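You operate a simulated robot arm through the tools that you are given. There is no shell and no other tool. Be economical: measure what you need, move in short steps, check, and stop when the job is done.

Carry out the task below with a simulated two-armed robot. There is one attempt and no reset: what you move stays moved.

TASK
On the cover of the ironing board, fold the bath towel in half.

It is judged by the outcome, as a careful person would: the job done as asked, and still so three seconds after it is handed in. It fails if anything else is knocked over, pushed out of place, dropped, spilled or broken. Lids that push on must go on centred and level and be pressed home; caps that screw on are set level and turned clockwise until they are tight. Flat cloth is picked up by pressing the open fingertips on it (5 to 10 N) and closing them slowly along it; thin cloth reads only 2 to 8 mm in the jaws.

THE ROBOT
Two 7-joint arms with two-finger parallel grippers on one trunk, on a base that drives. Base frame: it is fixed to the floor where the robot stands at the start and does not move with it; the origin is under the middle of the robot, x ahead of it, y to its left, z up. Readings come in mm, rad, newtons and seconds.
The left shoulder is at the start at [70, 163, 1070], the right one opposite. Places, roughly: ironing board [500, 0, 800]. Payload 3.43 kg a hand.
The tool frame of a hand sits at the grasp point between the pads (the TCP): z along the fingers, y along the line on which they close. The tips reach 34 mm beyond it. The gripper opens to 128 mm. The fingers are 24 mm wide and 12 mm thick; the gripper's body (48 by 130 mm) begins 96 mm behind the TCP.
Orientation is that of the tool frame in the base frame, as [roll, pitch, yaw] about the fixed x, y, z axes, in that order (R = Rz(yaw) Ry(pitch) Rx(roll)). With the fingers straight down and closing along the base's y, the tool's x points along the base's -x, its y along +y and its z along -z.

THE INTERFACE
- The arms move only by the tool drive_tool. It takes "left_motion", "right_motion" or both (then of equal length, played together; a hand with none holds still); each is a list of rows, each a list of 3 entries, a list of its own where there are three numbers: the shift along the tool's x, y, z in mm, then the turn, a rotation vector about the tool's x, y, z in rad, then the closure, from 0 (fully open) to 1 (shut). In form: [[[x, y, z], [wx, wy, wz], fingers], ...]. A call has 1 to 10 rows; each row is the pose to reach, as a shift and turn from the pose commanded when the call began, along the tool's axes at that moment. A row lasts 0.2 s, in which the tool goes at most 50 mm and 0.15 rad; a call with a longer step from one row to the next is refused whole, and so is a gripper value outside its range. Where a pose cannot be reached the arm comes as near as it can. A force on the tool above 40 N (or 10 N above the force at the start of the call, whichever is more), or a blocked arm, ends the call early, and 0.2 s more pass. Each finger travels about 153 mm/s and halts on what it meets, pressing with about 31 N; the grip force reading is that of the motor and also rises with nothing between the fingers. The clock runs only during rows and for 0.2 s after the last one: add rows that repeat a pose to give the fingers time. The reply holds the time, the measured pose of the TCP, the force on the tool along the base axes, the opening and the grip force, in the units named above and with some noise.
- Cameras (640 x 400 px; columns grow to the right, rows downward): "scene" is now at [134.4, 7.2, 1260.4]; the picture's right is [0.09, -1.00, 0.00], its down [-0.76, -0.07, -0.64] and it looks along [0.64, 0.06, -0.77] (base axes); focal length 254 px, centre (320, 200). "left" rides on the left gripper at [76, 11, -160] in its tool frame; the picture's right is [-0.15, 0.99, 0.00], its down [-0.88, -0.13, -0.46] and it looks along [-0.45, -0.07, 0.89] (tool axes); focal length 234 px, centre (320, 200). "right" rides on the right gripper at [76, -11, -160] in its tool frame; the picture's right is [0.15, 0.99, 0.00], its down [-0.88, 0.13, -0.46] and it looks along [-0.45, 0.07, 0.89] (tool axes); focal length 234 px, centre (320, 200). There is no depth. A picture from a camera that has moved, and an enlarged one, comes with that camera's place and axes in the base frame and with its lens. The place of the scene camera against the robot may be out by one fixed shift of up to 25 mm in any direction.
- capture(camera): a new picture of that camera. It takes no simulated time.
- slide_trunk(by): slides the trunk up (or, below 0, down) by that many mm; the arms and the scene camera ride with it, the base frame stays. It gives what a move gives, with no picture.
- steer(legs): drives the robot by 1 to 6 legs, each [ahead, left, turn to the left] in mm, mm and rad, along the robot's own axes; the way and the turn of a leg run together, so that a leg with both is an arc; at most 1500 mm and 3.142 rad a leg. The arms and the cameras ride along, it lands a little off, and it stops where it bumps. It gives what a move gives.
- head_to(pan, tilt): turns the head with the scene camera to pan (to the left, within 1.501 rad either way) and tilt (down, from -0.506 to 1.204), counted from straight ahead of the robot. It gives what a move gives.
- close_up(camera, box): a new picture of the part [left, top, right, bottom] of that camera's present view, enlarged. It takes no simulated time.
- finish_job(): hands the job in; it is judged then, once.

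Go step by step. Nothing tells you exact positions but the pictures and the camera data: compare them with the known pose of the tool, close in by small moves and look again before you grip or let go. The budget is 120 turns and 108 pictures, counting those below and the enlarged ones. Unless the task says otherwise, let go and move clear before handing in, and close with one line.

The tools are called by a JSON object that holds its "fn" and its "kwargs". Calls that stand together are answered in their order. drive_tool: Moves the arms, as the interface text tells. Its arguments: {"type":"object","properties":{"left_motion":{"type":"array","items":{"type":"array"}},"right_motion":{"type":"array","items":{"type":"array"}}},"required":[]} The other tools are called the same way: slide_trunk (by) slides the trunk up or down; steer (legs) drives the base; head_to (pan, tilt) turns the head that bears the scene camera; capture (camera) takes a picture; close_up (camera, box) takes an enlarged picture of a part of a camera's view; finish_job () hands the job in.

At the start:

```text
time: 0.0
left_ee_pos: [602.3, 324.6, 908.7]
left_tcp_rot: [-3.141, 0.0, -3.14]
left_force: [0.2, 0.0, -0.4]
left_finger_gap: 128.0
left_grip_force: 0.0
right_ee_pos: [569.0, -195.6, 969.0]
right_tcp_rot: [-3.141, 0.0, 3.141]
right_force: [0.4, -0.4, 0.5]
right_finger_gap: 127.9
right_grip_force: 0.1
trunk travel left (down, up): [-550.0, 390.0]
robot x, y, heading: [0.1, -1.8, -0.006]
head pan, tilt: [0.094, 0.873]
```

scene: 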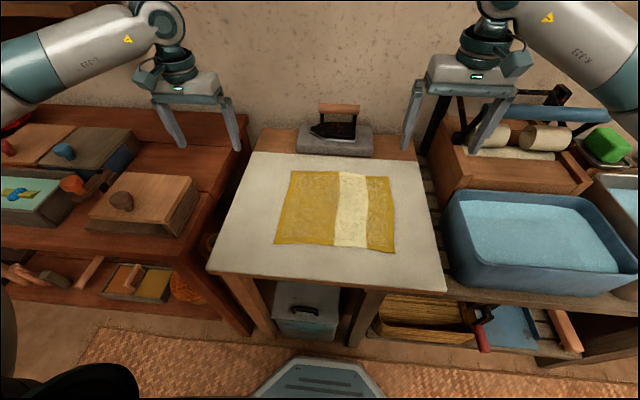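
right: 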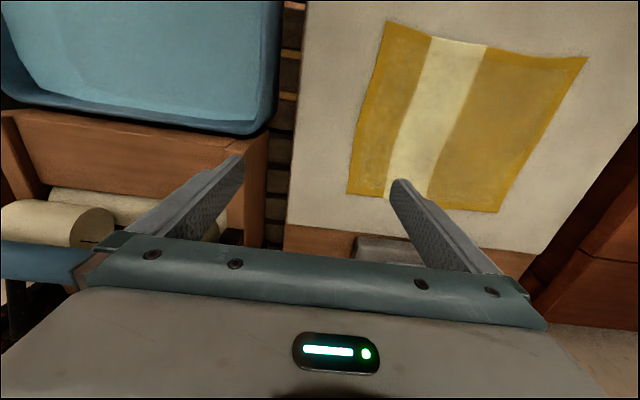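
left: 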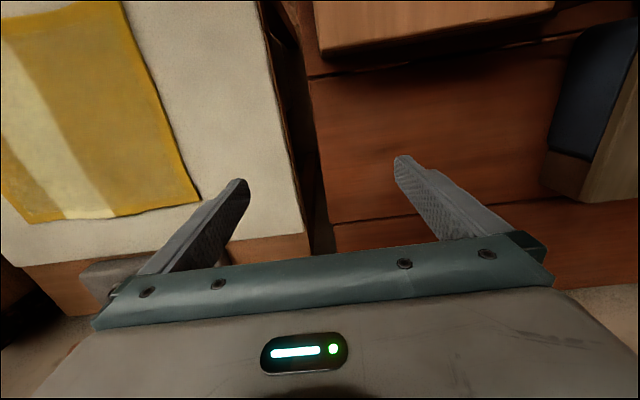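

The towel lies flat, roughly x 415–657, y −130 to 140, on a cover at z≈766. I'll bring both hands above the two near corners and look again before pressing.

{"fn": "drive_tool", "kwargs": {"left_motion": [[[22, -27, 7], [0, 0, 0], 0.2], [[45, -54, 15], [0, 0, 0], 0.4], [[67, -81, 22], [0, 0, 0], 0.6], [[89, -108, 29], [0, 0, 0], 0.72], [[111, -134, 37], [0, 0, 0], 0.72], [[133, -161, 44], [0, 0, 0], 0.72], [[155, -188, 52], [0, 0, 0], 0.72], [[178, -215, 59], [0, 0, 0], 0.72], [[178, -215, 59], [0, 0, 0], 0.72]], "right_motion": [[[18, 12, 15], [0, 0, 0], 0.2], [[36, 25, 30], [0, 0, 0], 0.4], [[54, 37, 45], [0, 0, 0], 0.6], [[72, 49, 60], [0, 0, 0], 0.72], [[91, 62, 74], [0, 0, 0], 0.72], [[109, 74, 89], [0, 0, 0], 0.72], [[127, 86, 104], [0, 0, 0], 0.72], [[145, 98, 119], [0, 0, 0], 0.72], [[145, 98, 119], [0, 0, 0], 0.72]]}}

{"fn": "capture", "kwargs": {"camera": "left"}}

{"fn": "capture", "kwargs": {"camera": "right"}}

{"fn": "capture", "kwargs": {"camera": "scene"}}

```text
time: 2.0
left_ee_pos: [424.2, 107.4, 849.7]
left_tcp_rot: [-3.141, 0.0, -3.14]
left_force: [0.1, 0.8, -0.7]
left_finger_gap: 35.4
left_grip_force: 0.0
right_ee_pos: [423.2, -97.4, 849.3]
right_tcp_rot: [-3.141, 0.0, -3.142]
right_force: [-0.3, -0.3, -0.4]
right_finger_gap: 35.7
right_grip_force: 0.1
trunk travel left (down, up): [-550.0, 390.0]
robot x, y, heading: [0.5, -0.2, -0.004]
head pan, tilt: [0.094, 0.873]
```

```text
104 pictures are left
camera left: at [347.6, 119.4, 1010.8], right [0.14, 0.99, 0.0], down [0.88, -0.13, 0.46], along [0.45, -0.07, -0.89], focal length 234 px, centre (320, 200)
```

left: 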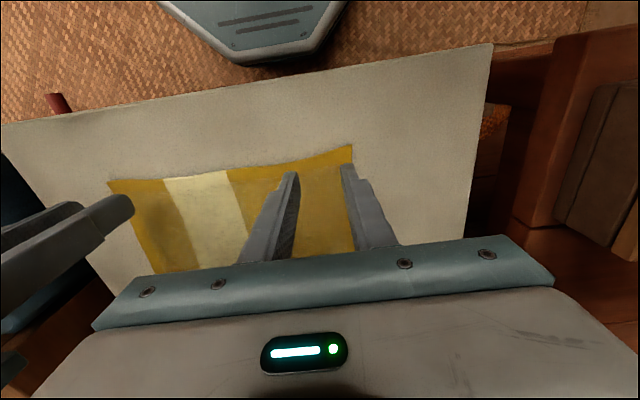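

```text
103 pictures are left
camera right: at [347.9, -108.6, 1010.6], right [-0.15, 0.99, 0.0], down [0.88, 0.13, 0.46], along [0.45, 0.07, -0.89], focal length 234 px, centre (320, 200)
```

right: 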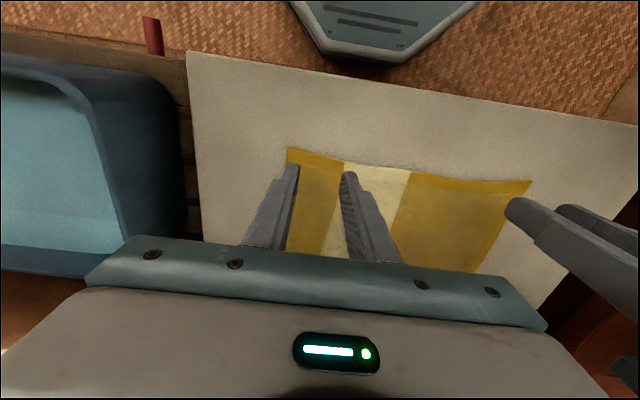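

```text
102 pictures are left
camera scene: at [134.3, 7.6, 1260.4], right [0.09, -1.0, 0.0], down [-0.76, -0.07, -0.64], along [0.64, 0.06, -0.77], focal length 254 px, centre (320, 200)
```

scene: 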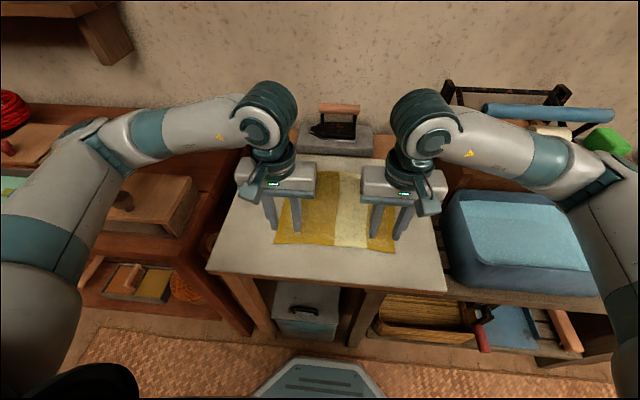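

Both hands are poised just inside the near corners (edge at x≈413–422). I'll shift slightly inward and descend to just above the cloth, then feel for contact.

{"fn": "drive_tool", "kwargs": {"left_motion": [[[-4, 0, 15], [0, 0, 0], 0.72], [[-4, 0, 30], [0, 0, 0], 0.72], [[-4, 0, 40], [0, 0, 0], 0.72], [[-4, 0, 44], [0, 0, 0], 0.72]], "right_motion": [[[-5, 0, 15], [0, 0, 0], 0.72], [[-5, 0, 30], [0, 0, 0], 0.72], [[-5, 0, 40], [0, 0, 0], 0.72], [[-5, 0, 44], [0, 0, 0], 0.72]]}}

{"fn": "capture", "kwargs": {"camera": "left"}}

{"fn": "capture", "kwargs": {"camera": "right"}}

```text
time: 3.0
left_ee_pos: [433.0, 107.4, 810.3]
left_tcp_rot: [3.14, 0.01, 3.141]
left_force: [-0.9, -0.5, 0.4]
left_finger_gap: 35.8
left_grip_force: 0.0
right_ee_pos: [430.0, -99.6, 805.9]
right_tcp_rot: [3.138, -0.002, 3.14]
right_force: [-0.1, -0.8, 0.7]
right_finger_gap: 35.8
right_grip_force: 0.1
trunk travel left (down, up): [-550.0, 390.0]
robot x, y, heading: [-3.0, 0.2, -0.005]
head pan, tilt: [0.094, 0.873]
```

```text
101 pictures are left
camera left: at [354.9, 117.9, 970.8], right [0.15, 0.99, 0.0], down [0.88, -0.13, 0.46], along [0.46, -0.06, -0.89], focal length 234 px, centre (320, 200)
```

left: 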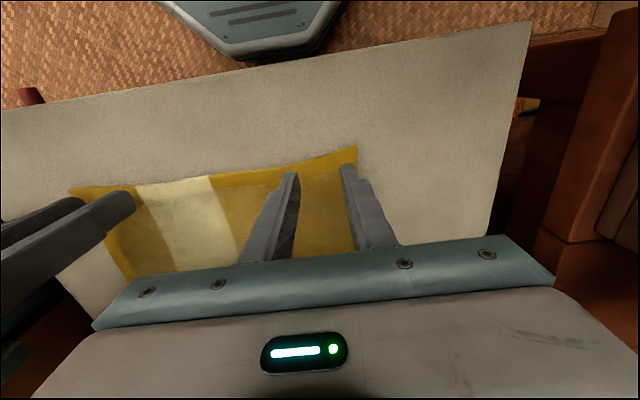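

```text
100 pictures are left
camera right: at [354.6, -110.5, 967.2], right [-0.14, 0.99, 0.0], down [0.88, 0.13, 0.46], along [0.45, 0.07, -0.89], focal length 234 px, centre (320, 200)
```

right: 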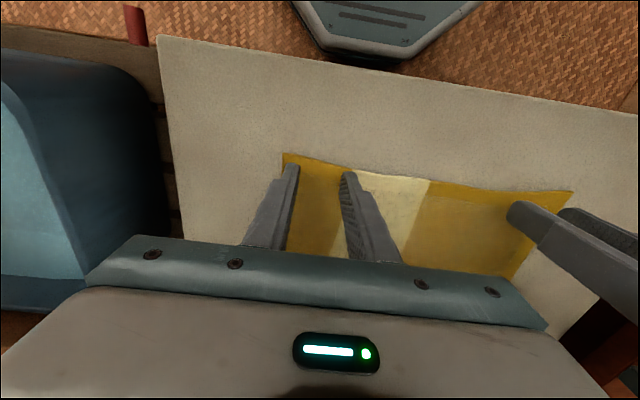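

No contact yet, with tips about 6–10 mm above the cloth. Lowering in small steps until contact force shows.

{"fn": "drive_tool", "kwargs": {"left_motion": [[[2, 0, 3], [0, 0, 0], 0.72], [[2, 0, 6], [0, 0, 0], 0.72], [[2, 0, 8], [0, 0, 0], 0.72]], "right_motion": [[[0, 0, 2], [0, 0, 0], 0.72], [[0, 0, 4], [0, 0, 0], 0.72], [[0, 0, 6], [0, 0, 0], 0.72]]}}

```text
time: 3.8
left_ee_pos: [434.4, 106.7, 807.5]
left_tcp_rot: [3.136, 0.021, -3.14]
left_force: [0.0, -0.2, -0.4]
left_finger_gap: 35.7
left_grip_force: 0.0
right_ee_pos: [430.4, -99.3, 800.3]
right_tcp_rot: [3.138, -0.002, -3.14]
right_force: [0.3, 0.3, 0.9]
right_finger_gap: 35.8
right_grip_force: 0.0
trunk travel left (down, up): [-550.0, 390.0]
robot x, y, heading: [1.9, 3.8, 0.001]
head pan, tilt: [0.094, 0.873]
```

The left arm is hitting a reach limit this close in. I'll lift a bit, back the base by 100 mm, and re-extend the hands.

{"fn": "drive_tool", "kwargs": {"left_motion": [[[0, 0, -20], [0, 0, 0], 0.72], [[0, 0, -50], [0, 0, 0], 0.72]], "right_motion": [[[0, 0, -20], [0, 0, 0], 0.72], [[0, 0, -50], [0, 0, 0], 0.72]]}}

{"fn": "steer", "kwargs": {"legs": [[-100, 0, 0]]}}

```text
time: 4.4
left_ee_pos: [422.8, 106.1, 844.8]
left_tcp_rot: [3.141, -0.006, 3.141]
left_force: [0.2, 0.0, -0.4]
left_finger_gap: 36.1
left_grip_force: 0.0
right_ee_pos: [427.3, -98.7, 848.0]
right_tcp_rot: [3.141, 0.0, -3.141]
right_force: [-0.2, -0.1, -0.6]
right_finger_gap: 35.7
right_grip_force: 0.0
trunk travel left (down, up): [-550.0, 390.0]
robot x, y, heading: [-1.8, -2.6, 0.002]
head pan, tilt: [0.094, 0.873]
```

```text
time: 5.5
left_ee_pos: [325.9, 108.1, 848.7]
left_tcp_rot: [3.141, 0.0, -3.141]
left_force: [1.0, -0.7, -0.7]
left_finger_gap: 36.0
left_grip_force: 0.1
right_ee_pos: [330.0, -98.8, 849.6]
right_tcp_rot: [-3.141, 0.0, 3.14]
right_force: [0.3, 0.2, 0.9]
right_finger_gap: 35.6
right_grip_force: 0.1
trunk travel left (down, up): [-550.0, 390.0]
robot x, y, heading: [-100.1, 2.2, -0.0]
head pan, tilt: [0.094, 0.873]
```

{"fn": "drive_tool", "kwargs": {"left_motion": [[[-34, 0, 0], [0, 0, 0], 0.72], [[-68, 0, 0], [0, 0, 0], 0.72], [[-102, 0, 0], [0, 0, 0], 0.72], [[-102, 0, 20], [0, 0, 0], 0.72], [[-102, 0, 38], [0, 0, 0], 0.72], [[-102, 0, 45], [0, 0, 0], 0.72], [[-102, 0, 45], [0, 0, 0], 0.72]], "right_motion": [[[-34, 0, 0], [0, 0, 0], 0.72], [[-68, 0, 0], [0, 0, 0], 0.72], [[-98, 0, 0], [0, 0, 0], 0.72], [[-98, 0, 20], [0, 0, 0], 0.72], [[-98, 0, 38], [0, 0, 0], 0.72], [[-98, 0, 45], [0, 0, 0], 0.72], [[-98, 0, 45], [0, 0, 0], 0.72]]}}

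{"fn": "capture", "kwargs": {"camera": "left"}}

{"fn": "capture", "kwargs": {"camera": "right"}}

```text
time: 7.1
left_ee_pos: [430.4, 107.3, 801.5]
left_tcp_rot: [-3.141, -0.001, -3.141]
left_force: [0.4, 0.2, 0.1]
left_finger_gap: 35.7
left_grip_force: 0.0
right_ee_pos: [428.5, -98.2, 804.5]
right_tcp_rot: [-3.141, -0.001, 3.139]
right_force: [-0.7, -0.2, -0.6]
right_finger_gap: 35.9
right_grip_force: 0.1
trunk travel left (down, up): [-550.0, 390.0]
robot x, y, heading: [-104.1, 3.1, 0.0]
head pan, tilt: [0.094, 0.873]
```

```text
99 pictures are left
camera left: at [353.3, 119.6, 962.8], right [0.15, 0.99, 0.0], down [0.88, -0.13, 0.46], along [0.45, -0.07, -0.89], focal length 234 px, centre (320, 200)
```

left: 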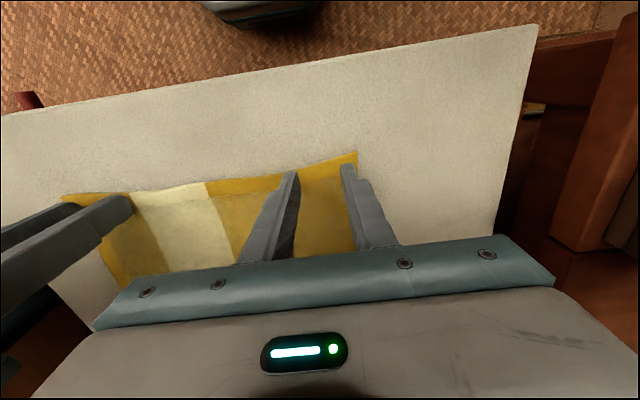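

```text
98 pictures are left
camera right: at [353.2, -109.2, 964.2], right [-0.15, 0.99, 0.0], down [0.88, 0.13, 0.45], along [0.45, 0.07, -0.89], focal length 234 px, centre (320, 200)
```

right: 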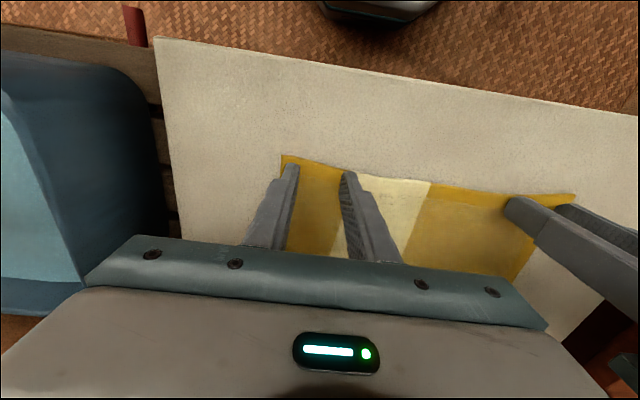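

Tracking is good now and the finger tips sit right inside the edge. Lowering in small steps to contact.

{"fn": "drive_tool", "kwargs": {"left_motion": [[[0, 0, 2], [0, 0, 0], 0.72], [[0, 0, 4], [0, 0, 0], 0.72], [[0, 0, 4], [0, 0, 0], 0.72]], "right_motion": [[[0, 0, 3], [0, 0, 0], 0.72], [[0, 0, 6], [0, 0, 0], 0.72], [[0, 0, 6], [0, 0, 0], 0.72]]}}

```text
time: 7.9
left_ee_pos: [430.2, 108.6, 798.3]
left_tcp_rot: [3.141, 0.0, -3.141]
left_force: [-0.8, 0.1, 0.7]
left_finger_gap: 35.9
left_grip_force: 0.0
right_ee_pos: [429.0, -99.3, 797.1]
right_tcp_rot: [-3.141, -0.001, 3.14]
right_force: [0.3, 0.4, 2.9]
right_finger_gap: 35.6
right_grip_force: 0.1
trunk travel left (down, up): [-550.0, 390.0]
robot x, y, heading: [-97.4, -2.3, -0.001]
head pan, tilt: [0.094, 0.873]
```

Right hand is starting to touch (2.9 N) around z≈797. Going a little further for 5–10 N on both.

{"fn": "drive_tool", "kwargs": {"left_motion": [[[0, 0, 1], [0, 0, 0], 0.72], [[0, 0, 2.5], [0, 0, 0], 0.72], [[0, 0, 2.5], [0, 0, 0], 0.72]], "right_motion": [[[0, 0, 1], [0, 0, 0], 0.72], [[0, 0, 1.5], [0, 0, 0], 0.72], [[0, 0, 1.5], [0, 0, 0], 0.72]]}}

```text
time: 8.7
left_ee_pos: [429.5, 106.2, 797.1]
left_tcp_rot: [3.141, 0.002, -3.141]
left_force: [2.4, 0.7, 7.8]
left_finger_gap: 35.6
left_grip_force: 0.1
right_ee_pos: [427.9, -98.2, 796.8]
right_tcp_rot: [3.14, 0.001, 3.14]
right_force: [1.6, 0.1, 6.6]
right_finger_gap: 35.9
right_grip_force: 0.1
trunk travel left (down, up): [-550.0, 390.0]
robot x, y, heading: [-95.9, -0.4, 0.005]
head pan, tilt: [0.094, 0.873]
```

Both hands press with 7–8 N. Now closing slowly along the cloth.

{"fn": "drive_tool", "kwargs": {"left_motion": [[[0, 0, 0], [0, 0, 0], 0.75], [[0, 0, 0], [0, 0, 0], 0.78], [[0, 0, 0], [0, 0, 0], 0.81], [[0, 0, 0], [0, 0, 0], 0.84], [[0, 0, 0], [0, 0, 0], 0.87], [[0, 0, 0], [0, 0, 0], 0.9], [[0, 0, 0], [0, 0, 0], 0.93], [[0, 0, 0], [0, 0, 0], 0.96], [[0, 0, 0], [0, 0, 0], 1.0], [[0, 0, 0], [0, 0, 0], 1.0]], "right_motion": [[[0, 0, 0], [0, 0, 0], 0.75], [[0, 0, 0], [0, 0, 0], 0.78], [[0, 0, 0], [0, 0, 0], 0.81], [[0, 0, 0], [0, 0, 0], 0.84], [[0, 0, 0], [0, 0, 0], 0.87], [[0, 0, 0], [0, 0, 0], 0.9], [[0, 0, 0], [0, 0, 0], 0.93], [[0, 0, 0], [0, 0, 0], 0.96], [[0, 0, 0], [0, 0, 0], 1.0], [[0, 0, 0], [0, 0, 0], 1.0]]}}

{"fn": "capture", "kwargs": {"camera": "left"}}

{"fn": "capture", "kwargs": {"camera": "right"}}

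```text
time: 10.9
left_ee_pos: [428.5, 107.7, 796.3]
left_tcp_rot: [3.141, 0.002, -3.141]
left_force: [0.4, -5.4, 9.2]
left_finger_gap: 3.9
left_grip_force: 30.6
right_ee_pos: [427.5, -97.7, 797.8]
right_tcp_rot: [-3.14, 0.001, -3.141]
right_force: [0.5, 3.8, 6.9]
right_finger_gap: 3.6
right_grip_force: 31.3
trunk travel left (down, up): [-550.0, 390.0]
robot x, y, heading: [-98.5, 2.9, 0.001]
head pan, tilt: [0.094, 0.873]
```

```text
97 pictures are left
camera left: at [351.8, 119.0, 957.3], right [0.15, 0.99, 0.0], down [0.88, -0.13, 0.46], along [0.45, -0.07, -0.89], focal length 234 px, centre (320, 200)
```

left: 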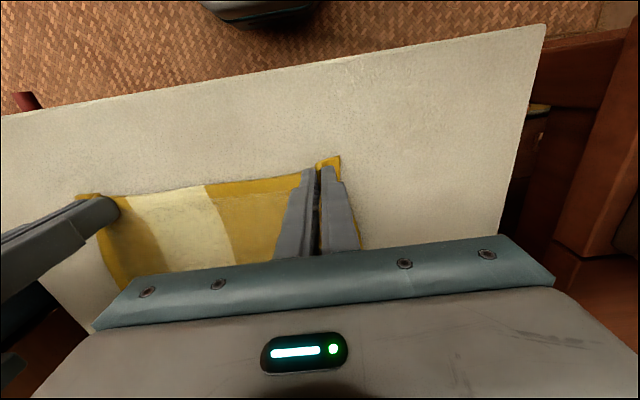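

```text
96 pictures are left
camera right: at [352.1, -109.1, 957.8], right [-0.15, 0.99, 0.0], down [0.88, 0.13, 0.46], along [0.45, 0.07, -0.89], focal length 234 px, centre (320, 200)
```

right: 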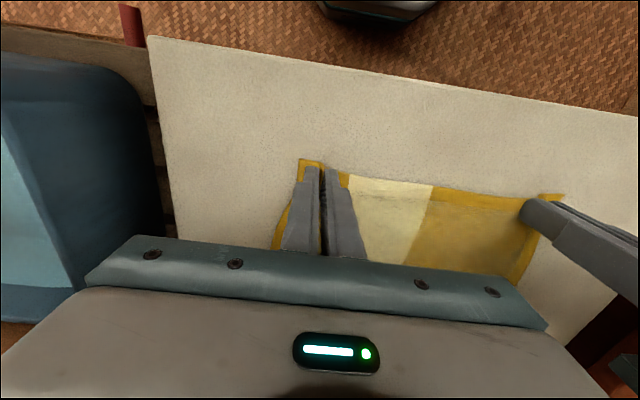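

Both hands hold a pinch (≈4 mm), but the pads hold a full 24 mm of cloth, which would tuck the edge under after folding. I'll open slowly, rise slightly, and regrip with only ~9 mm overlap, yawed along the edge.

{"fn": "drive_tool", "kwargs": {"left_motion": [[[0, 0, 0], [0, 0, 0], 0.94], [[0, 0, 0], [0, 0, 0], 0.88], [[0, 0, 0], [0, 0, 0], 0.82], [[0, 0, 0], [0, 0, 0], 0.76], [[0, 0, 0], [0, 0, 0], 0.72], [[0, 0, -15], [0, 0, 0], 0.72], [[14, 0, -20], [0, 0, -0.13], 0.72], [[14, 0, -20], [0, 0, -0.16], 0.72]], "right_motion": [[[0, 0, 0], [0, 0, 0], 0.94], [[0, 0, 0], [0, 0, 0], 0.88], [[0, 0, 0], [0, 0, 0], 0.82], [[0, 0, 0], [0, 0, 0], 0.76], [[0, 0, 0], [0, 0, 0], 0.72], [[0, 0, -15], [0, 0, 0], 0.72], [[14, 0, -20], [0, 0, 0.12], 0.72], [[14, 0, -20], [0, 0, 0.14], 0.72]]}}

{"fn": "capture", "kwargs": {"camera": "left"}}

{"fn": "capture", "kwargs": {"camera": "right"}}

```text
time: 12.7
left_ee_pos: [414.8, 107.3, 816.2]
left_tcp_rot: [-3.14, -0.002, -2.982]
left_force: [0.5, -0.3, 0.3]
left_finger_gap: 35.9
left_grip_force: 0.0
right_ee_pos: [413.9, -98.1, 816.4]
right_tcp_rot: [3.141, -0.002, 2.999]
right_force: [0.3, 0.8, 0.8]
right_finger_gap: 35.7
right_grip_force: 0.1
trunk travel left (down, up): [-550.0, 390.0]
robot x, y, heading: [-100.2, -2.2, -0.002]
head pan, tilt: [0.094, 0.873]
```

```text
95 pictures are left
camera left: at [338.0, 106.8, 976.7], right [-0.01, 1.0, 0.0], down [0.89, 0.01, 0.45], along [0.45, 0.01, -0.89], focal length 234 px, centre (320, 200)
```

left: 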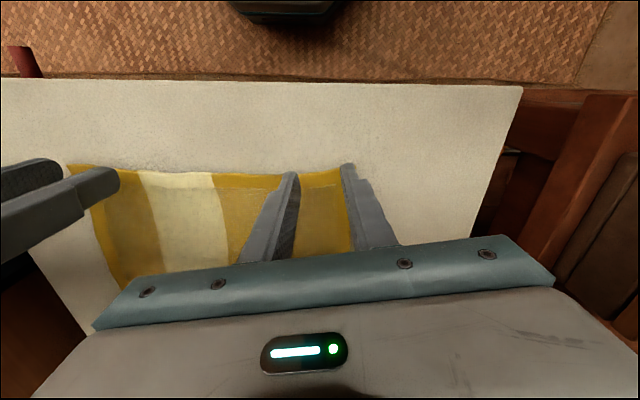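

```text
94 pictures are left
camera right: at [338.2, -98.1, 976.9], right [-0.01, 1.0, 0.0], down [0.89, 0.0, 0.45], along [0.45, 0.0, -0.89], focal length 234 px, centre (320, 200)
```

right: 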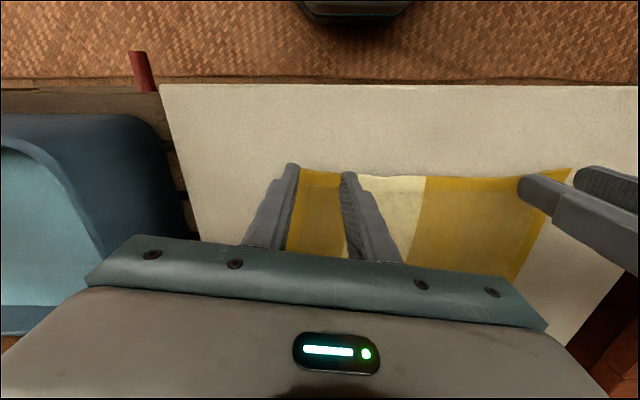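

The towel spread flat again. I'll nudge both hands 4–5 mm inward and 4 mm back, then press down and close.

{"fn": "drive_tool", "kwargs": {"left_motion": [[[4, -4, 5], [0, 0, 0], 0.72], [[4, -4, 12], [0, 0, 0], 0.72], [[4, -4, 16], [0, 0, 0], 0.72], [[4, -4, 18], [0, 0, 0], 0.72], [[4, -4, 20], [0, 0, 0], 0.72], [[4, -4, 20], [0, 0, 0], 0.72]], "right_motion": [[[4, 5, 5], [0, 0, 0], 0.72], [[4, 5, 12], [0, 0, 0], 0.72], [[4, 5, 16], [0, 0, 0], 0.72], [[4, 5, 18], [0, 0, 0], 0.72], [[4, 5, 20], [0, 0, 0], 0.72], [[4, 5, 20], [0, 0, 0], 0.72]]}}

{"fn": "capture", "kwargs": {"camera": "left"}}

{"fn": "capture", "kwargs": {"camera": "right"}}

```text
time: 14.1
left_ee_pos: [411.3, 103.2, 797.2]
left_tcp_rot: [-3.141, 0.001, -2.981]
left_force: [-0.5, 0.1, 3.7]
left_finger_gap: 35.9
left_grip_force: 0.0
right_ee_pos: [410.0, -92.2, 797.9]
right_tcp_rot: [3.141, -0.001, 2.999]
right_force: [1.5, 0.6, 3.5]
right_finger_gap: 35.9
right_grip_force: 0.1
trunk travel left (down, up): [-550.0, 390.0]
robot x, y, heading: [-101.6, 0.1, 0.001]
head pan, tilt: [0.094, 0.873]
```

```text
93 pictures are left
camera left: at [334.4, 102.3, 957.4], right [-0.01, 1.0, 0.0], down [0.89, 0.01, 0.46], along [0.46, 0.01, -0.89], focal length 234 px, centre (320, 200)
```

left: 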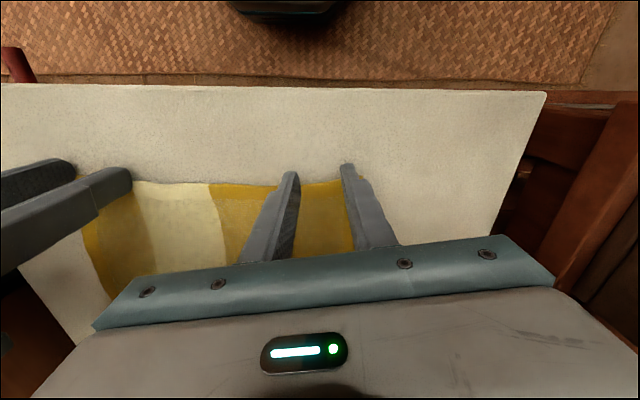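

```text
92 pictures are left
camera right: at [334.4, -92.3, 957.7], right [-0.01, 1.0, 0.0], down [0.89, 0.01, 0.46], along [0.46, 0.0, -0.89], focal length 234 px, centre (320, 200)
```

right: 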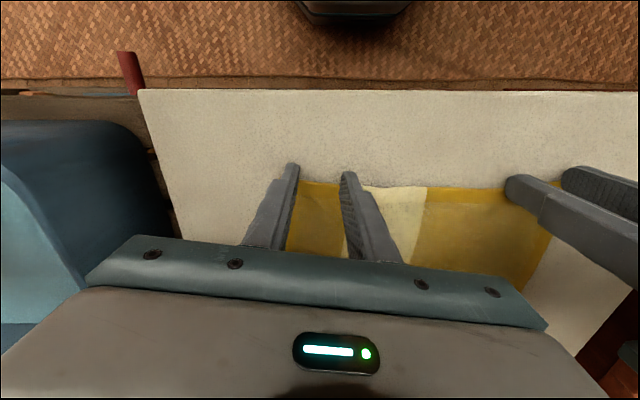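

{"fn": "close_up", "kwargs": {"camera": "left", "box": [240, 140, 400, 240]}}

{"fn": "close_up", "kwargs": {"camera": "right", "box": [240, 140, 400, 240]}}

```text
4.00 times, centred on (320, 190) of left
camera zoom: at [334.4, 102.3, 957.4], right [-0.01, 1.0, 0.0], down [0.89, 0.01, 0.46], along [0.46, 0.01, -0.89], focal length 937 px, centre (320, 240)
```

zoom: 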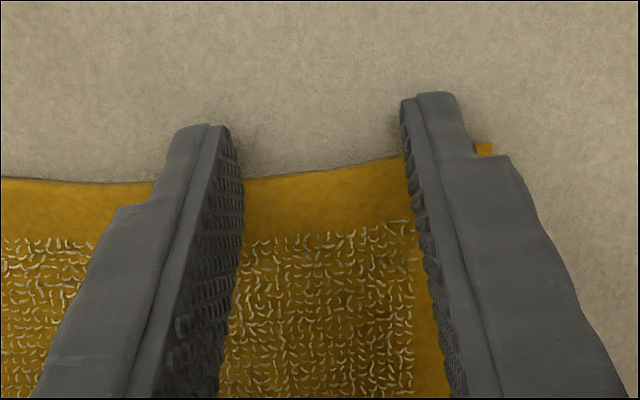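

```text
4.00 times, centred on (320, 190) of right
camera zoom: at [334.4, -92.3, 957.7], right [-0.01, 1.0, 0.0], down [0.89, 0.01, 0.46], along [0.46, 0.0, -0.89], focal length 937 px, centre (320, 240)
```

zoom: 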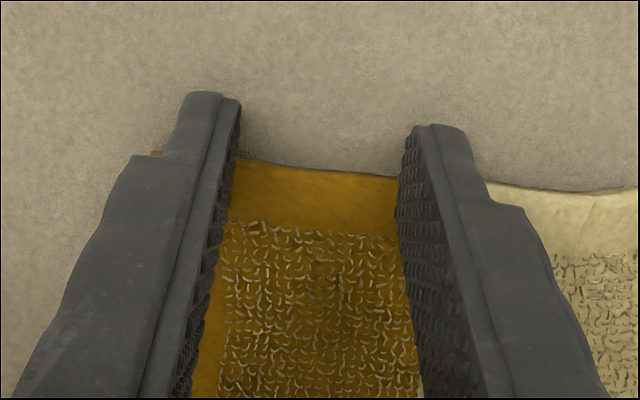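

Both fingers straddle the corners with a small overlap. I'll nudge the right hand 3 mm farther in (left 1 mm), press slightly more, and close slowly.

{"fn": "drive_tool", "kwargs": {"left_motion": [[[0, 0, -4], [0, 0, 0], 0.72], [[-1, 0, -4], [0, 0, 0], 0.72], [[-1, 0, 0], [0, 0, 0], 0.72], [[-1, 0, 1.5], [0, 0, 0], 0.72], [[-1, 0, 1.5], [0, 0, 0], 0.72]], "right_motion": [[[0, 0, -4], [0, 0, 0], 0.72], [[-3, 0, -4], [0, 0, 0], 0.72], [[-3, 0, 0], [0, 0, 0], 0.72], [[-3, 0, 1.5], [0, 0, 0], 0.72], [[-3, 0, 1.5], [0, 0, 0], 0.72]]}}

{"fn": "drive_tool", "kwargs": {"left_motion": [[[0, 0, 0], [0, 0, 0], 0.75], [[0, 0, 0], [0, 0, 0], 0.78], [[0, 0, 0], [0, 0, 0], 0.81], [[0, 0, 0], [0, 0, 0], 0.84], [[0, 0, 0], [0, 0, 0], 0.87], [[0, 0, 0], [0, 0, 0], 0.9], [[0, 0, 0], [0, 0, 0], 0.93], [[0, 0, 0], [0, 0, 0], 0.96], [[0, 0, 0], [0, 0, 0], 1.0], [[0, 0, 0], [0, 0, 0], 1.0]], "right_motion": [[[0, 0, 0], [0, 0, 0], 0.75], [[0, 0, 0], [0, 0, 0], 0.78], [[0, 0, 0], [0, 0, 0], 0.81], [[0, 0, 0], [0, 0, 0], 0.84], [[0, 0, 0], [0, 0, 0], 0.87], [[0, 0, 0], [0, 0, 0], 0.9], [[0, 0, 0], [0, 0, 0], 0.93], [[0, 0, 0], [0, 0, 0], 0.96], [[0, 0, 0], [0, 0, 0], 1.0], [[0, 0, 0], [0, 0, 0], 1.0]]}}

{"fn": "capture", "kwargs": {"camera": "left"}}

{"fn": "capture", "kwargs": {"camera": "right"}}

```text
time: 15.3
left_ee_pos: [412.7, 102.7, 797.1]
left_tcp_rot: [-3.141, 0.002, -2.979]
left_force: [0.7, -0.8, 12.1]
left_finger_gap: 36.0
left_grip_force: 0.1
right_ee_pos: [413.3, -92.6, 795.6]
right_tcp_rot: [3.141, 0.005, 2.999]
right_force: [1.3, 0.7, 12.5]
right_finger_gap: 35.7
right_grip_force: 0.1
trunk travel left (down, up): [-550.0, 390.0]
robot x, y, heading: [-100.3, 0.0, -0.001]
head pan, tilt: [0.094, 0.873]
```

```text
time: 17.5
left_ee_pos: [411.5, 104.1, 796.8]
left_tcp_rot: [3.141, 0.001, -2.981]
left_force: [-0.9, 0.7, 16.6]
left_finger_gap: 0.0
left_grip_force: 30.7
right_ee_pos: [411.6, -93.5, 796.0]
right_tcp_rot: [3.141, 0.003, 3.001]
right_force: [-0.5, 3.8, 16.5]
right_finger_gap: 4.0
right_grip_force: 30.8
trunk travel left (down, up): [-550.0, 390.0]
robot x, y, heading: [-98.1, 2.5, 0.001]
head pan, tilt: [0.094, 0.873]
```

```text
89 pictures are left
camera left: at [334.0, 103.2, 956.5], right [-0.01, 1.0, 0.0], down [0.89, 0.01, 0.46], along [0.46, 0.01, -0.89], focal length 234 px, centre (320, 200)
```

left: 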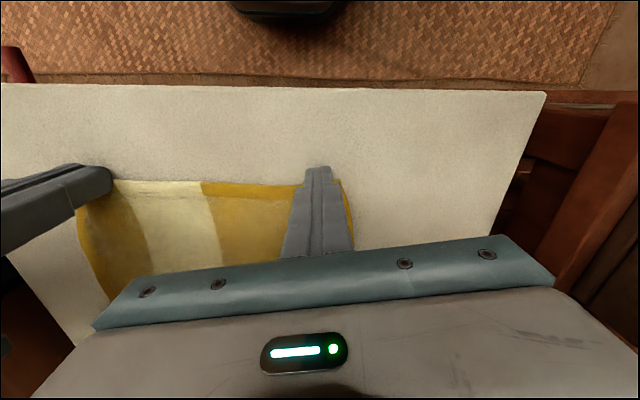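

```text
88 pictures are left
camera right: at [335.7, -92.7, 956.7], right [-0.01, 1.0, 0.0], down [0.89, 0.01, 0.46], along [0.46, 0.0, -0.89], focal length 234 px, centre (320, 200)
```

right: 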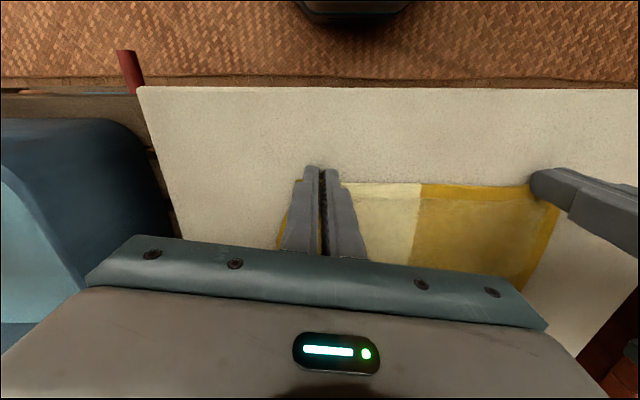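

The right hand holds cloth (4 mm), the left slipped shut on nothing. I'll reopen the left, lift, and retry 6 mm deeper.

{"fn": "drive_tool", "kwargs": {"left_motion": [[[0, 0, -10], [0, 0, 0], 1.0], [[-6, 0, -12], [0, 0, 0], 0.8], [[-6, 0, -12], [0, 0, 0], 0.7], [[-6, 0, -12], [0, 0, 0], 0.7], [[-6, 0, -6], [0, 0, 0], 0.7]]}}

{"fn": "close_up", "kwargs": {"camera": "left", "box": [240, 140, 400, 240]}}

```text
time: 18.7
left_ee_pos: [417.9, 105.2, 802.3]
left_tcp_rot: [3.141, 0.002, -2.983]
left_force: [-1.2, 0.8, 0.0]
left_finger_gap: 38.2
left_grip_force: 0.1
right_ee_pos: [413.3, -93.0, 796.2]
right_tcp_rot: [-3.141, 0.002, 3.0]
right_force: [-4.3, -0.3, 23.0]
right_finger_gap: 4.1
right_grip_force: 31.2
trunk travel left (down, up): [-550.0, 390.0]
robot x, y, heading: [-99.1, -0.8, -0.005]
head pan, tilt: [0.094, 0.873]
```

```text
4.00 times, centred on (320, 190) of left
camera zoom: at [339.9, 104.0, 962.2], right [-0.01, 1.0, 0.0], down [0.89, 0.01, 0.46], along [0.46, 0.01, -0.89], focal length 937 px, centre (320, 240)
```

zoom: 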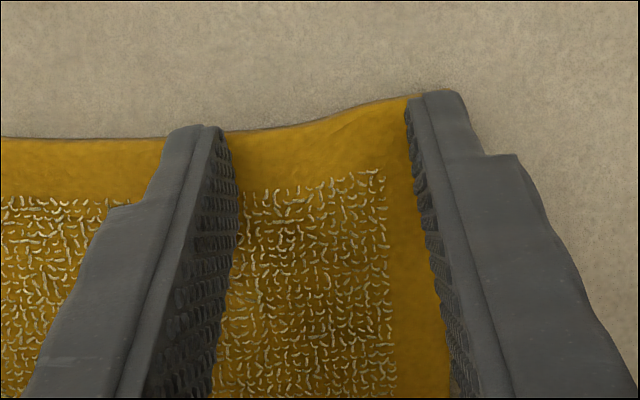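

Now the left overlap is generous and the corner lies near the outer finger. Shifting 4 mm inward in y and 3 mm back, pressing gently (~7 N); easing the right hand up 2 mm.

{"fn": "drive_tool", "kwargs": {"left_motion": [[[3, -5, 0], [0, 0, 0], 0.7], [[3, -5, 3], [0, 0, 0], 0.7], [[3, -5, 5], [0, 0, 0], 0.7], [[3, -5, 6], [0, 0, 0], 0.7], [[3, -5, 6], [0, 0, 0], 0.7]], "right_motion": [[[0, 0, -1], [0, 0, 0], 1.0], [[0, 0, -2], [0, 0, 0], 1.0], [[0, 0, -2], [0, 0, 0], 1.0], [[0, 0, -2], [0, 0, 0], 1.0], [[0, 0, -2], [0, 0, 0], 1.0]]}}

{"fn": "close_up", "kwargs": {"camera": "left", "box": [240, 140, 400, 240]}}

```text
time: 19.9
left_ee_pos: [415.9, 99.3, 797.9]
left_tcp_rot: [-3.142, 0.003, -2.981]
left_force: [-3.7, 3.2, 15.7]
left_finger_gap: 38.7
left_grip_force: 0.0
right_ee_pos: [412.4, -93.4, 797.3]
right_tcp_rot: [3.141, 0.0, 3.001]
right_force: [-0.1, 1.9, 3.1]
right_finger_gap: 4.1
right_grip_force: 31.1
trunk travel left (down, up): [-550.0, 390.0]
robot x, y, heading: [-97.6, -4.1, -0.003]
head pan, tilt: [0.094, 0.873]
```

```text
4.00 times, centred on (320, 190) of left
camera zoom: at [338.4, 98.1, 956.8], right [-0.01, 1.0, 0.0], down [0.89, 0.01, 0.46], along [0.46, 0.01, -0.89], focal length 937 px, centre (320, 240)
```

zoom: 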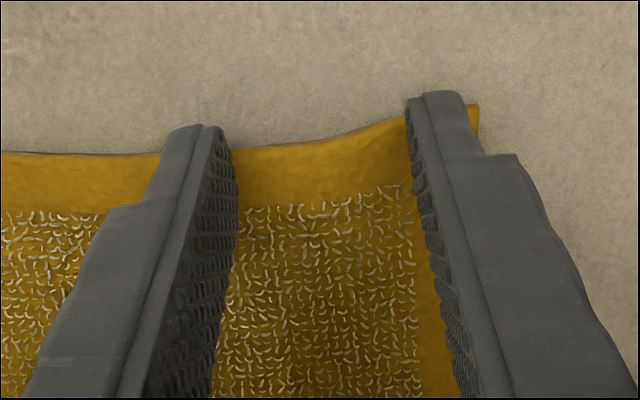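

Good placement; easing pressure by ~1 mm and closing slowly.

{"fn": "drive_tool", "kwargs": {"left_motion": [[[0, 0, -1], [0, 0, 0], 0.73], [[0, 0, -1], [0, 0, 0], 0.76], [[0, 0, -1], [0, 0, 0], 0.79], [[0, 0, -1], [0, 0, 0], 0.82], [[0, 0, -1], [0, 0, 0], 0.85], [[0, 0, -1], [0, 0, 0], 0.88], [[0, 0, -1], [0, 0, 0], 0.91], [[0, 0, -1], [0, 0, 0], 0.94], [[0, 0, -1], [0, 0, 0], 0.97], [[0, 0, -1], [0, 0, 0], 1.0]]}}

{"fn": "capture", "kwargs": {"camera": "left"}}

```text
time: 22.1
left_ee_pos: [416.5, 98.8, 796.6]
left_tcp_rot: [-3.141, 0.002, -2.981]
left_force: [0.5, -2.5, 12.3]
left_finger_gap: 3.5
left_grip_force: 30.6
right_ee_pos: [413.4, -93.3, 797.8]
right_tcp_rot: [3.14, 0.0, 3.002]
right_force: [-0.5, 3.0, 1.9]
right_finger_gap: 4.2
right_grip_force: 31.2
trunk travel left (down, up): [-550.0, 390.0]
robot x, y, heading: [-99.8, 2.4, -0.003]
head pan, tilt: [0.094, 0.873]
```

```text
85 pictures are left
camera left: at [338.8, 97.9, 957.0], right [-0.01, 1.0, 0.0], down [0.89, 0.01, 0.46], along [0.46, 0.01, -0.89], focal length 234 px, centre (320, 200)
```

left: 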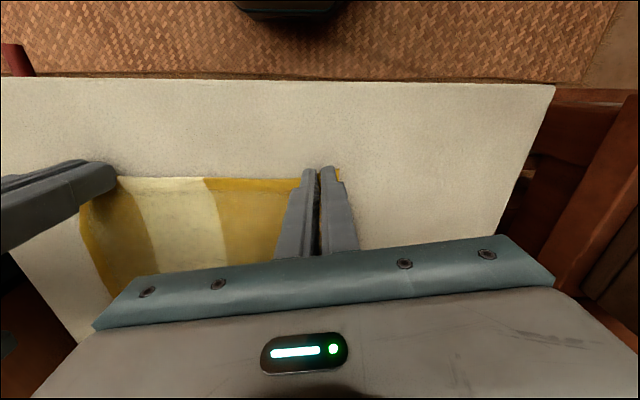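

Both corners are held. Lifting along the start of an arc, straightening yaw, then a check.

{"fn": "drive_tool", "kwargs": {"left_motion": [[[0, 0, -10], [0, 0, 0.03], 1.0], [[-3, 0, -22], [0, 0, 0.06], 1.0], [[-6, -1, -34], [0, 0, 0.1], 1.0], [[-12, -2, -47], [0, 0, 0.13], 1.0], [[-20, -3, -60], [0, 0, 0.16], 1.0]], "right_motion": [[[0, 0, -10], [0, 0, -0.03], 1.0], [[-3, 0, -22], [0, 0, -0.06], 1.0], [[-6, 1, -34], [0, 0, -0.09], 1.0], [[-12, 2, -47], [0, 0, -0.12], 1.0], [[-20, 3, -60], [0, 0, -0.14], 1.0]]}}

{"fn": "capture", "kwargs": {"camera": "scene"}}

{"fn": "capture", "kwargs": {"camera": "left"}}

{"fn": "capture", "kwargs": {"camera": "right"}}

```text
time: 23.3
left_ee_pos: [436.0, 99.5, 856.6]
left_tcp_rot: [3.141, 0.001, -3.141]
left_force: [0.3, -0.7, -0.7]
left_finger_gap: 3.6
left_grip_force: 30.2
right_ee_pos: [434.5, -92.9, 858.6]
right_tcp_rot: [-3.141, -0.001, 3.14]
right_force: [0.1, 0.2, -0.5]
right_finger_gap: 4.2
right_grip_force: 31.1
trunk travel left (down, up): [-550.0, 390.0]
robot x, y, heading: [-99.3, 1.8, 0.004]
head pan, tilt: [0.094, 0.873]
```

```text
84 pictures are left
camera scene: at [35.8, 7.0, 1260.4], right [0.09, -1.0, 0.0], down [-0.76, -0.07, -0.64], along [0.64, 0.06, -0.77], focal length 254 px, centre (320, 200)
```

scene: 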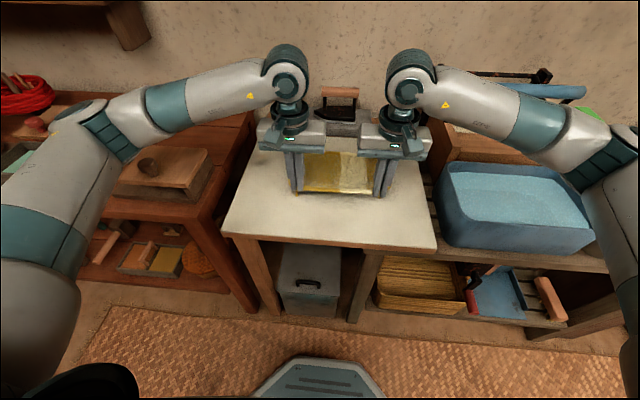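

```text
83 pictures are left
camera left: at [360.5, 110.9, 1016.6], right [0.15, 0.99, 0.0], down [0.88, -0.13, 0.46], along [0.45, -0.07, -0.89], focal length 234 px, centre (320, 200)
```

left: 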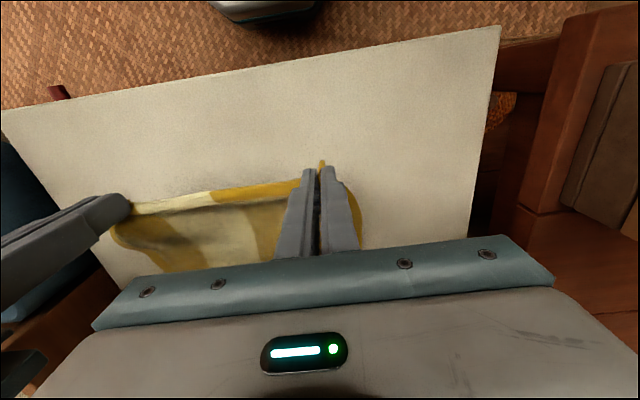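

```text
82 pictures are left
camera right: at [358.9, -103.8, 1017.7], right [-0.15, 0.99, 0.0], down [0.88, 0.13, 0.46], along [0.45, 0.07, -0.89], focal length 234 px, centre (320, 200)
```

right: 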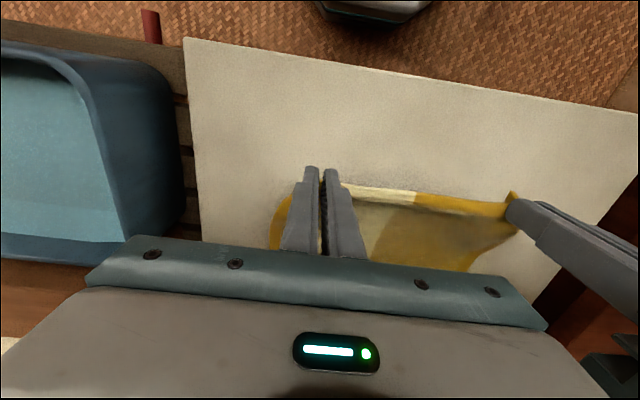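

Both corners are lifted cleanly. Continuing the arc over the fold line toward the far edge.

{"fn": "drive_tool", "kwargs": {"left_motion": [[[-18, 0, -18], [0, 0, 0], 1.0], [[-40, 0, -32], [0, 0, 0], 1.0], [[-64, 0, -42], [0, 0, 0], 1.0], [[-88, 0, -47], [0, 0, 0], 1.0], [[-112, 0, -47], [0, 0, 0], 1.0], [[-136, 0, -41], [0, 0, 0], 1.0], [[-158, 0, -30], [0, 0, 0], 1.0], [[-178, 0, -16], [0, 0, 0], 1.0], [[-195, 0, 2], [0, 0, 0], 1.0]], "right_motion": [[[-18, 0, -18], [0, 0, 0], 1.0], [[-40, 0, -32], [0, 0, 0], 1.0], [[-64, 0, -42], [0, 0, 0], 1.0], [[-88, 0, -47], [0, 0, 0], 1.0], [[-112, 0, -47], [0, 0, 0], 1.0], [[-136, 0, -41], [0, 0, 0], 1.0], [[-158, 0, -30], [0, 0, 0], 1.0], [[-178, 0, -16], [0, 0, 0], 1.0], [[-195, 0, 2], [0, 0, 0], 1.0]]}}

{"fn": "capture", "kwargs": {"camera": "scene"}}

{"fn": "capture", "kwargs": {"camera": "left"}}

{"fn": "capture", "kwargs": {"camera": "right"}}

```text
time: 25.3
left_ee_pos: [633.5, 99.8, 853.8]
left_tcp_rot: [3.141, -0.001, 3.141]
left_force: [-0.1, -2.1, -0.7]
left_finger_gap: 3.7
left_grip_force: 30.4
right_ee_pos: [631.0, -92.6, 853.8]
right_tcp_rot: [3.141, -0.001, 3.14]
right_force: [-0.7, 1.3, -0.7]
right_finger_gap: 4.2
right_grip_force: 31.1
trunk travel left (down, up): [-550.0, 390.0]
robot x, y, heading: [-98.8, -3.8, 0.001]
head pan, tilt: [0.094, 0.873]
```

```text
81 pictures are left
camera scene: at [37.1, 7.1, 1260.3], right [0.09, -1.0, 0.0], down [-0.76, -0.07, -0.64], along [0.64, 0.06, -0.77], focal length 254 px, centre (320, 200)
```

scene: 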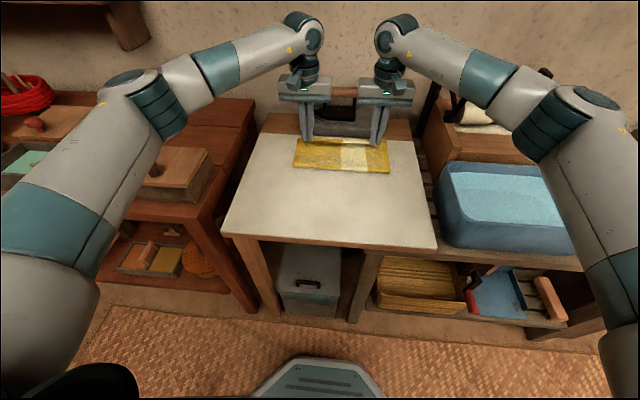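

```text
80 pictures are left
camera left: at [557.0, 111.1, 1013.3], right [0.15, 0.99, 0.0], down [0.88, -0.13, 0.45], along [0.45, -0.07, -0.89], focal length 234 px, centre (320, 200)
```

left: 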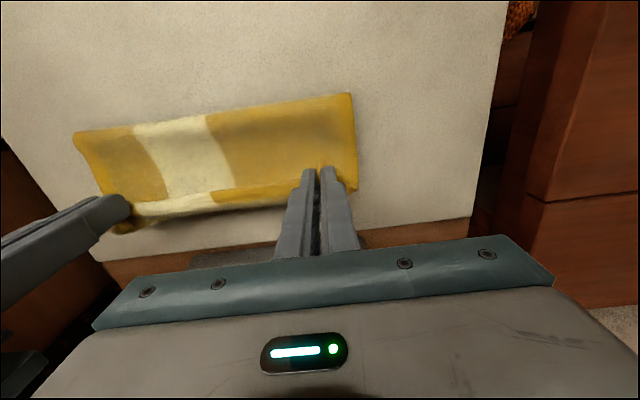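

```text
79 pictures are left
camera right: at [555.8, -103.9, 1014.6], right [-0.15, 0.99, 0.0], down [0.88, 0.13, 0.45], along [0.45, 0.07, -0.89], focal length 234 px, centre (320, 200)
```

right: 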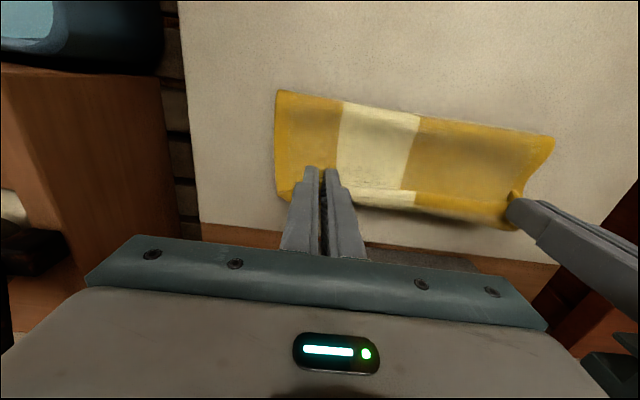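

The cloth is over; I want to see where the bottom layer's far edge and the fold now lie before setting it down.

{"fn": "close_up", "kwargs": {"camera": "scene", "box": [270, 100, 430, 200]}}

{"fn": "close_up", "kwargs": {"camera": "left", "box": [60, 70, 380, 270]}}

{"fn": "close_up", "kwargs": {"camera": "right", "box": [250, 70, 570, 270]}}

```text
4.00 times, centred on (350, 150) of scene
camera zoom: at [37.1, 7.1, 1260.3], right [0.09, -1.0, 0.0], down [-0.76, -0.07, -0.64], along [0.64, 0.06, -0.77], focal length 1018 px, centre (200, 400)
```

zoom: 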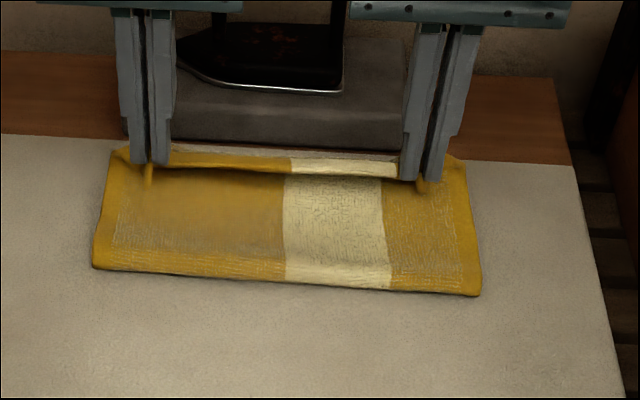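

```text
2.00 times, centred on (220, 170) of left
camera zoom: at [557.0, 111.1, 1013.3], right [0.15, 0.99, 0.0], down [0.88, -0.13, 0.45], along [0.45, -0.07, -0.89], focal length 468 px, centre (520, 260)
```

zoom: 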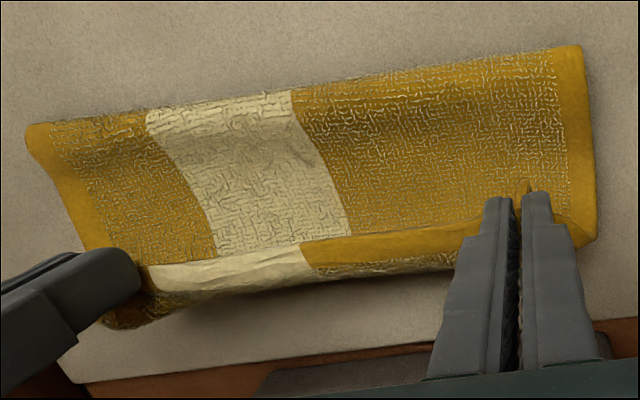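

```text
2.00 times, centred on (410, 170) of right
camera zoom: at [555.8, -103.9, 1014.6], right [-0.15, 0.99, 0.0], down [0.88, 0.13, 0.45], along [0.45, 0.07, -0.89], focal length 468 px, centre (140, 260)
```

zoom: 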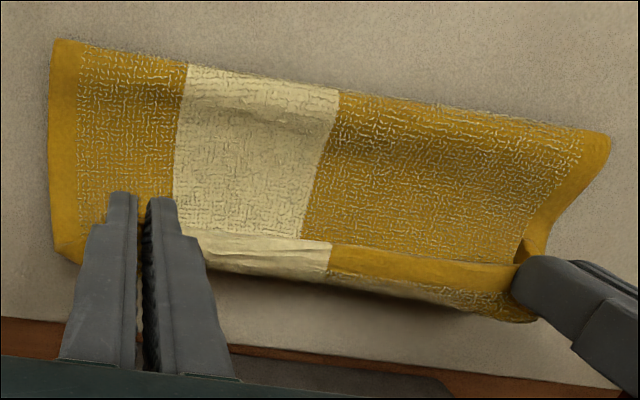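

The held edge is curled back on itself with slack in the top layer. I'll pull farther out (+25 mm) while lowering a little to unroll the curl, then look.

{"fn": "drive_tool", "kwargs": {"left_motion": [[[-8, 0, 3], [0, 0, 0], 1.0], [[-16, 0, 8], [0, 0, 0], 1.0], [[-25, 0, 15], [0, 0, 0], 1.0], [[-25, 0, 15], [0, 0, 0], 1.0]], "right_motion": [[[-8, 0, 3], [0, 0, 0], 1.0], [[-18, 0, 8], [0, 0, 0], 1.0], [[-27, 0, 15], [0, 0, 0], 1.0], [[-27, 0, 15], [0, 0, 0], 1.0]]}}

{"fn": "capture", "kwargs": {"camera": "scene"}}

{"fn": "close_up", "kwargs": {"camera": "left", "box": [60, 70, 380, 270]}}

{"fn": "close_up", "kwargs": {"camera": "right", "box": [250, 70, 570, 270]}}

```text
time: 26.3
left_ee_pos: [657.1, 99.3, 839.5]
left_tcp_rot: [-3.141, 0.001, -3.14]
left_force: [0.3, -0.4, 0.4]
left_finger_gap: 3.4
left_grip_force: 30.7
right_ee_pos: [656.9, -93.4, 839.7]
right_tcp_rot: [-3.14, 0.0, 3.141]
right_force: [-0.2, 1.2, 0.0]
right_finger_gap: 4.1
right_grip_force: 30.8
trunk travel left (down, up): [-550.0, 390.0]
robot x, y, heading: [-101.0, -6.2, -0.0]
head pan, tilt: [0.094, 0.873]
```

```text
75 pictures are left
camera scene: at [35.6, 7.1, 1260.5], right [0.09, -1.0, 0.0], down [-0.76, -0.07, -0.64], along [0.64, 0.06, -0.77], focal length 254 px, centre (320, 200)
```

scene: 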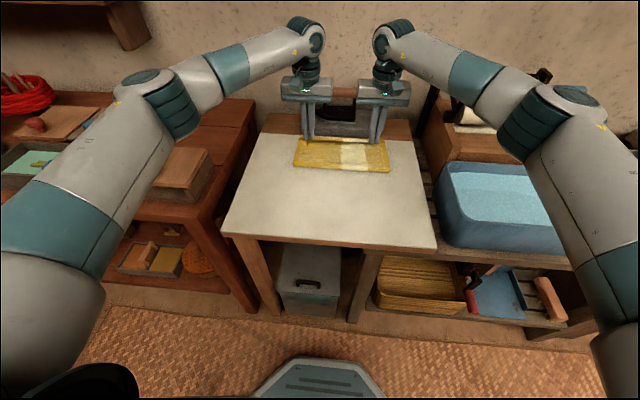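

```text
2.00 times, centred on (220, 170) of left
camera zoom: at [580.8, 110.5, 999.3], right [0.15, 0.99, 0.0], down [0.88, -0.13, 0.46], along [0.45, -0.07, -0.89], focal length 468 px, centre (520, 260)
```

zoom: 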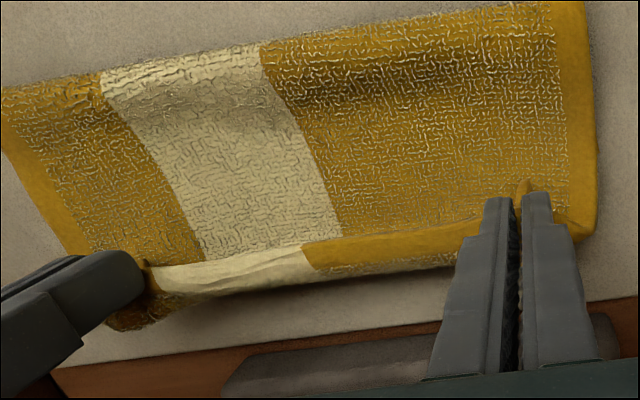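

```text
2.00 times, centred on (410, 170) of right
camera zoom: at [580.9, -103.7, 1000.4], right [-0.15, 0.99, 0.0], down [0.88, 0.13, 0.46], along [0.45, 0.07, -0.89], focal length 468 px, centre (140, 260)
```

zoom: 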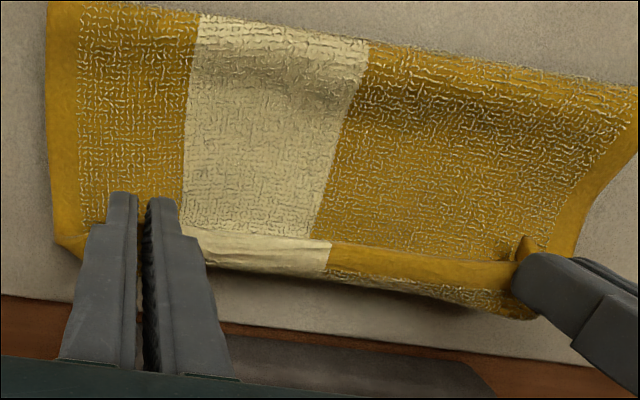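

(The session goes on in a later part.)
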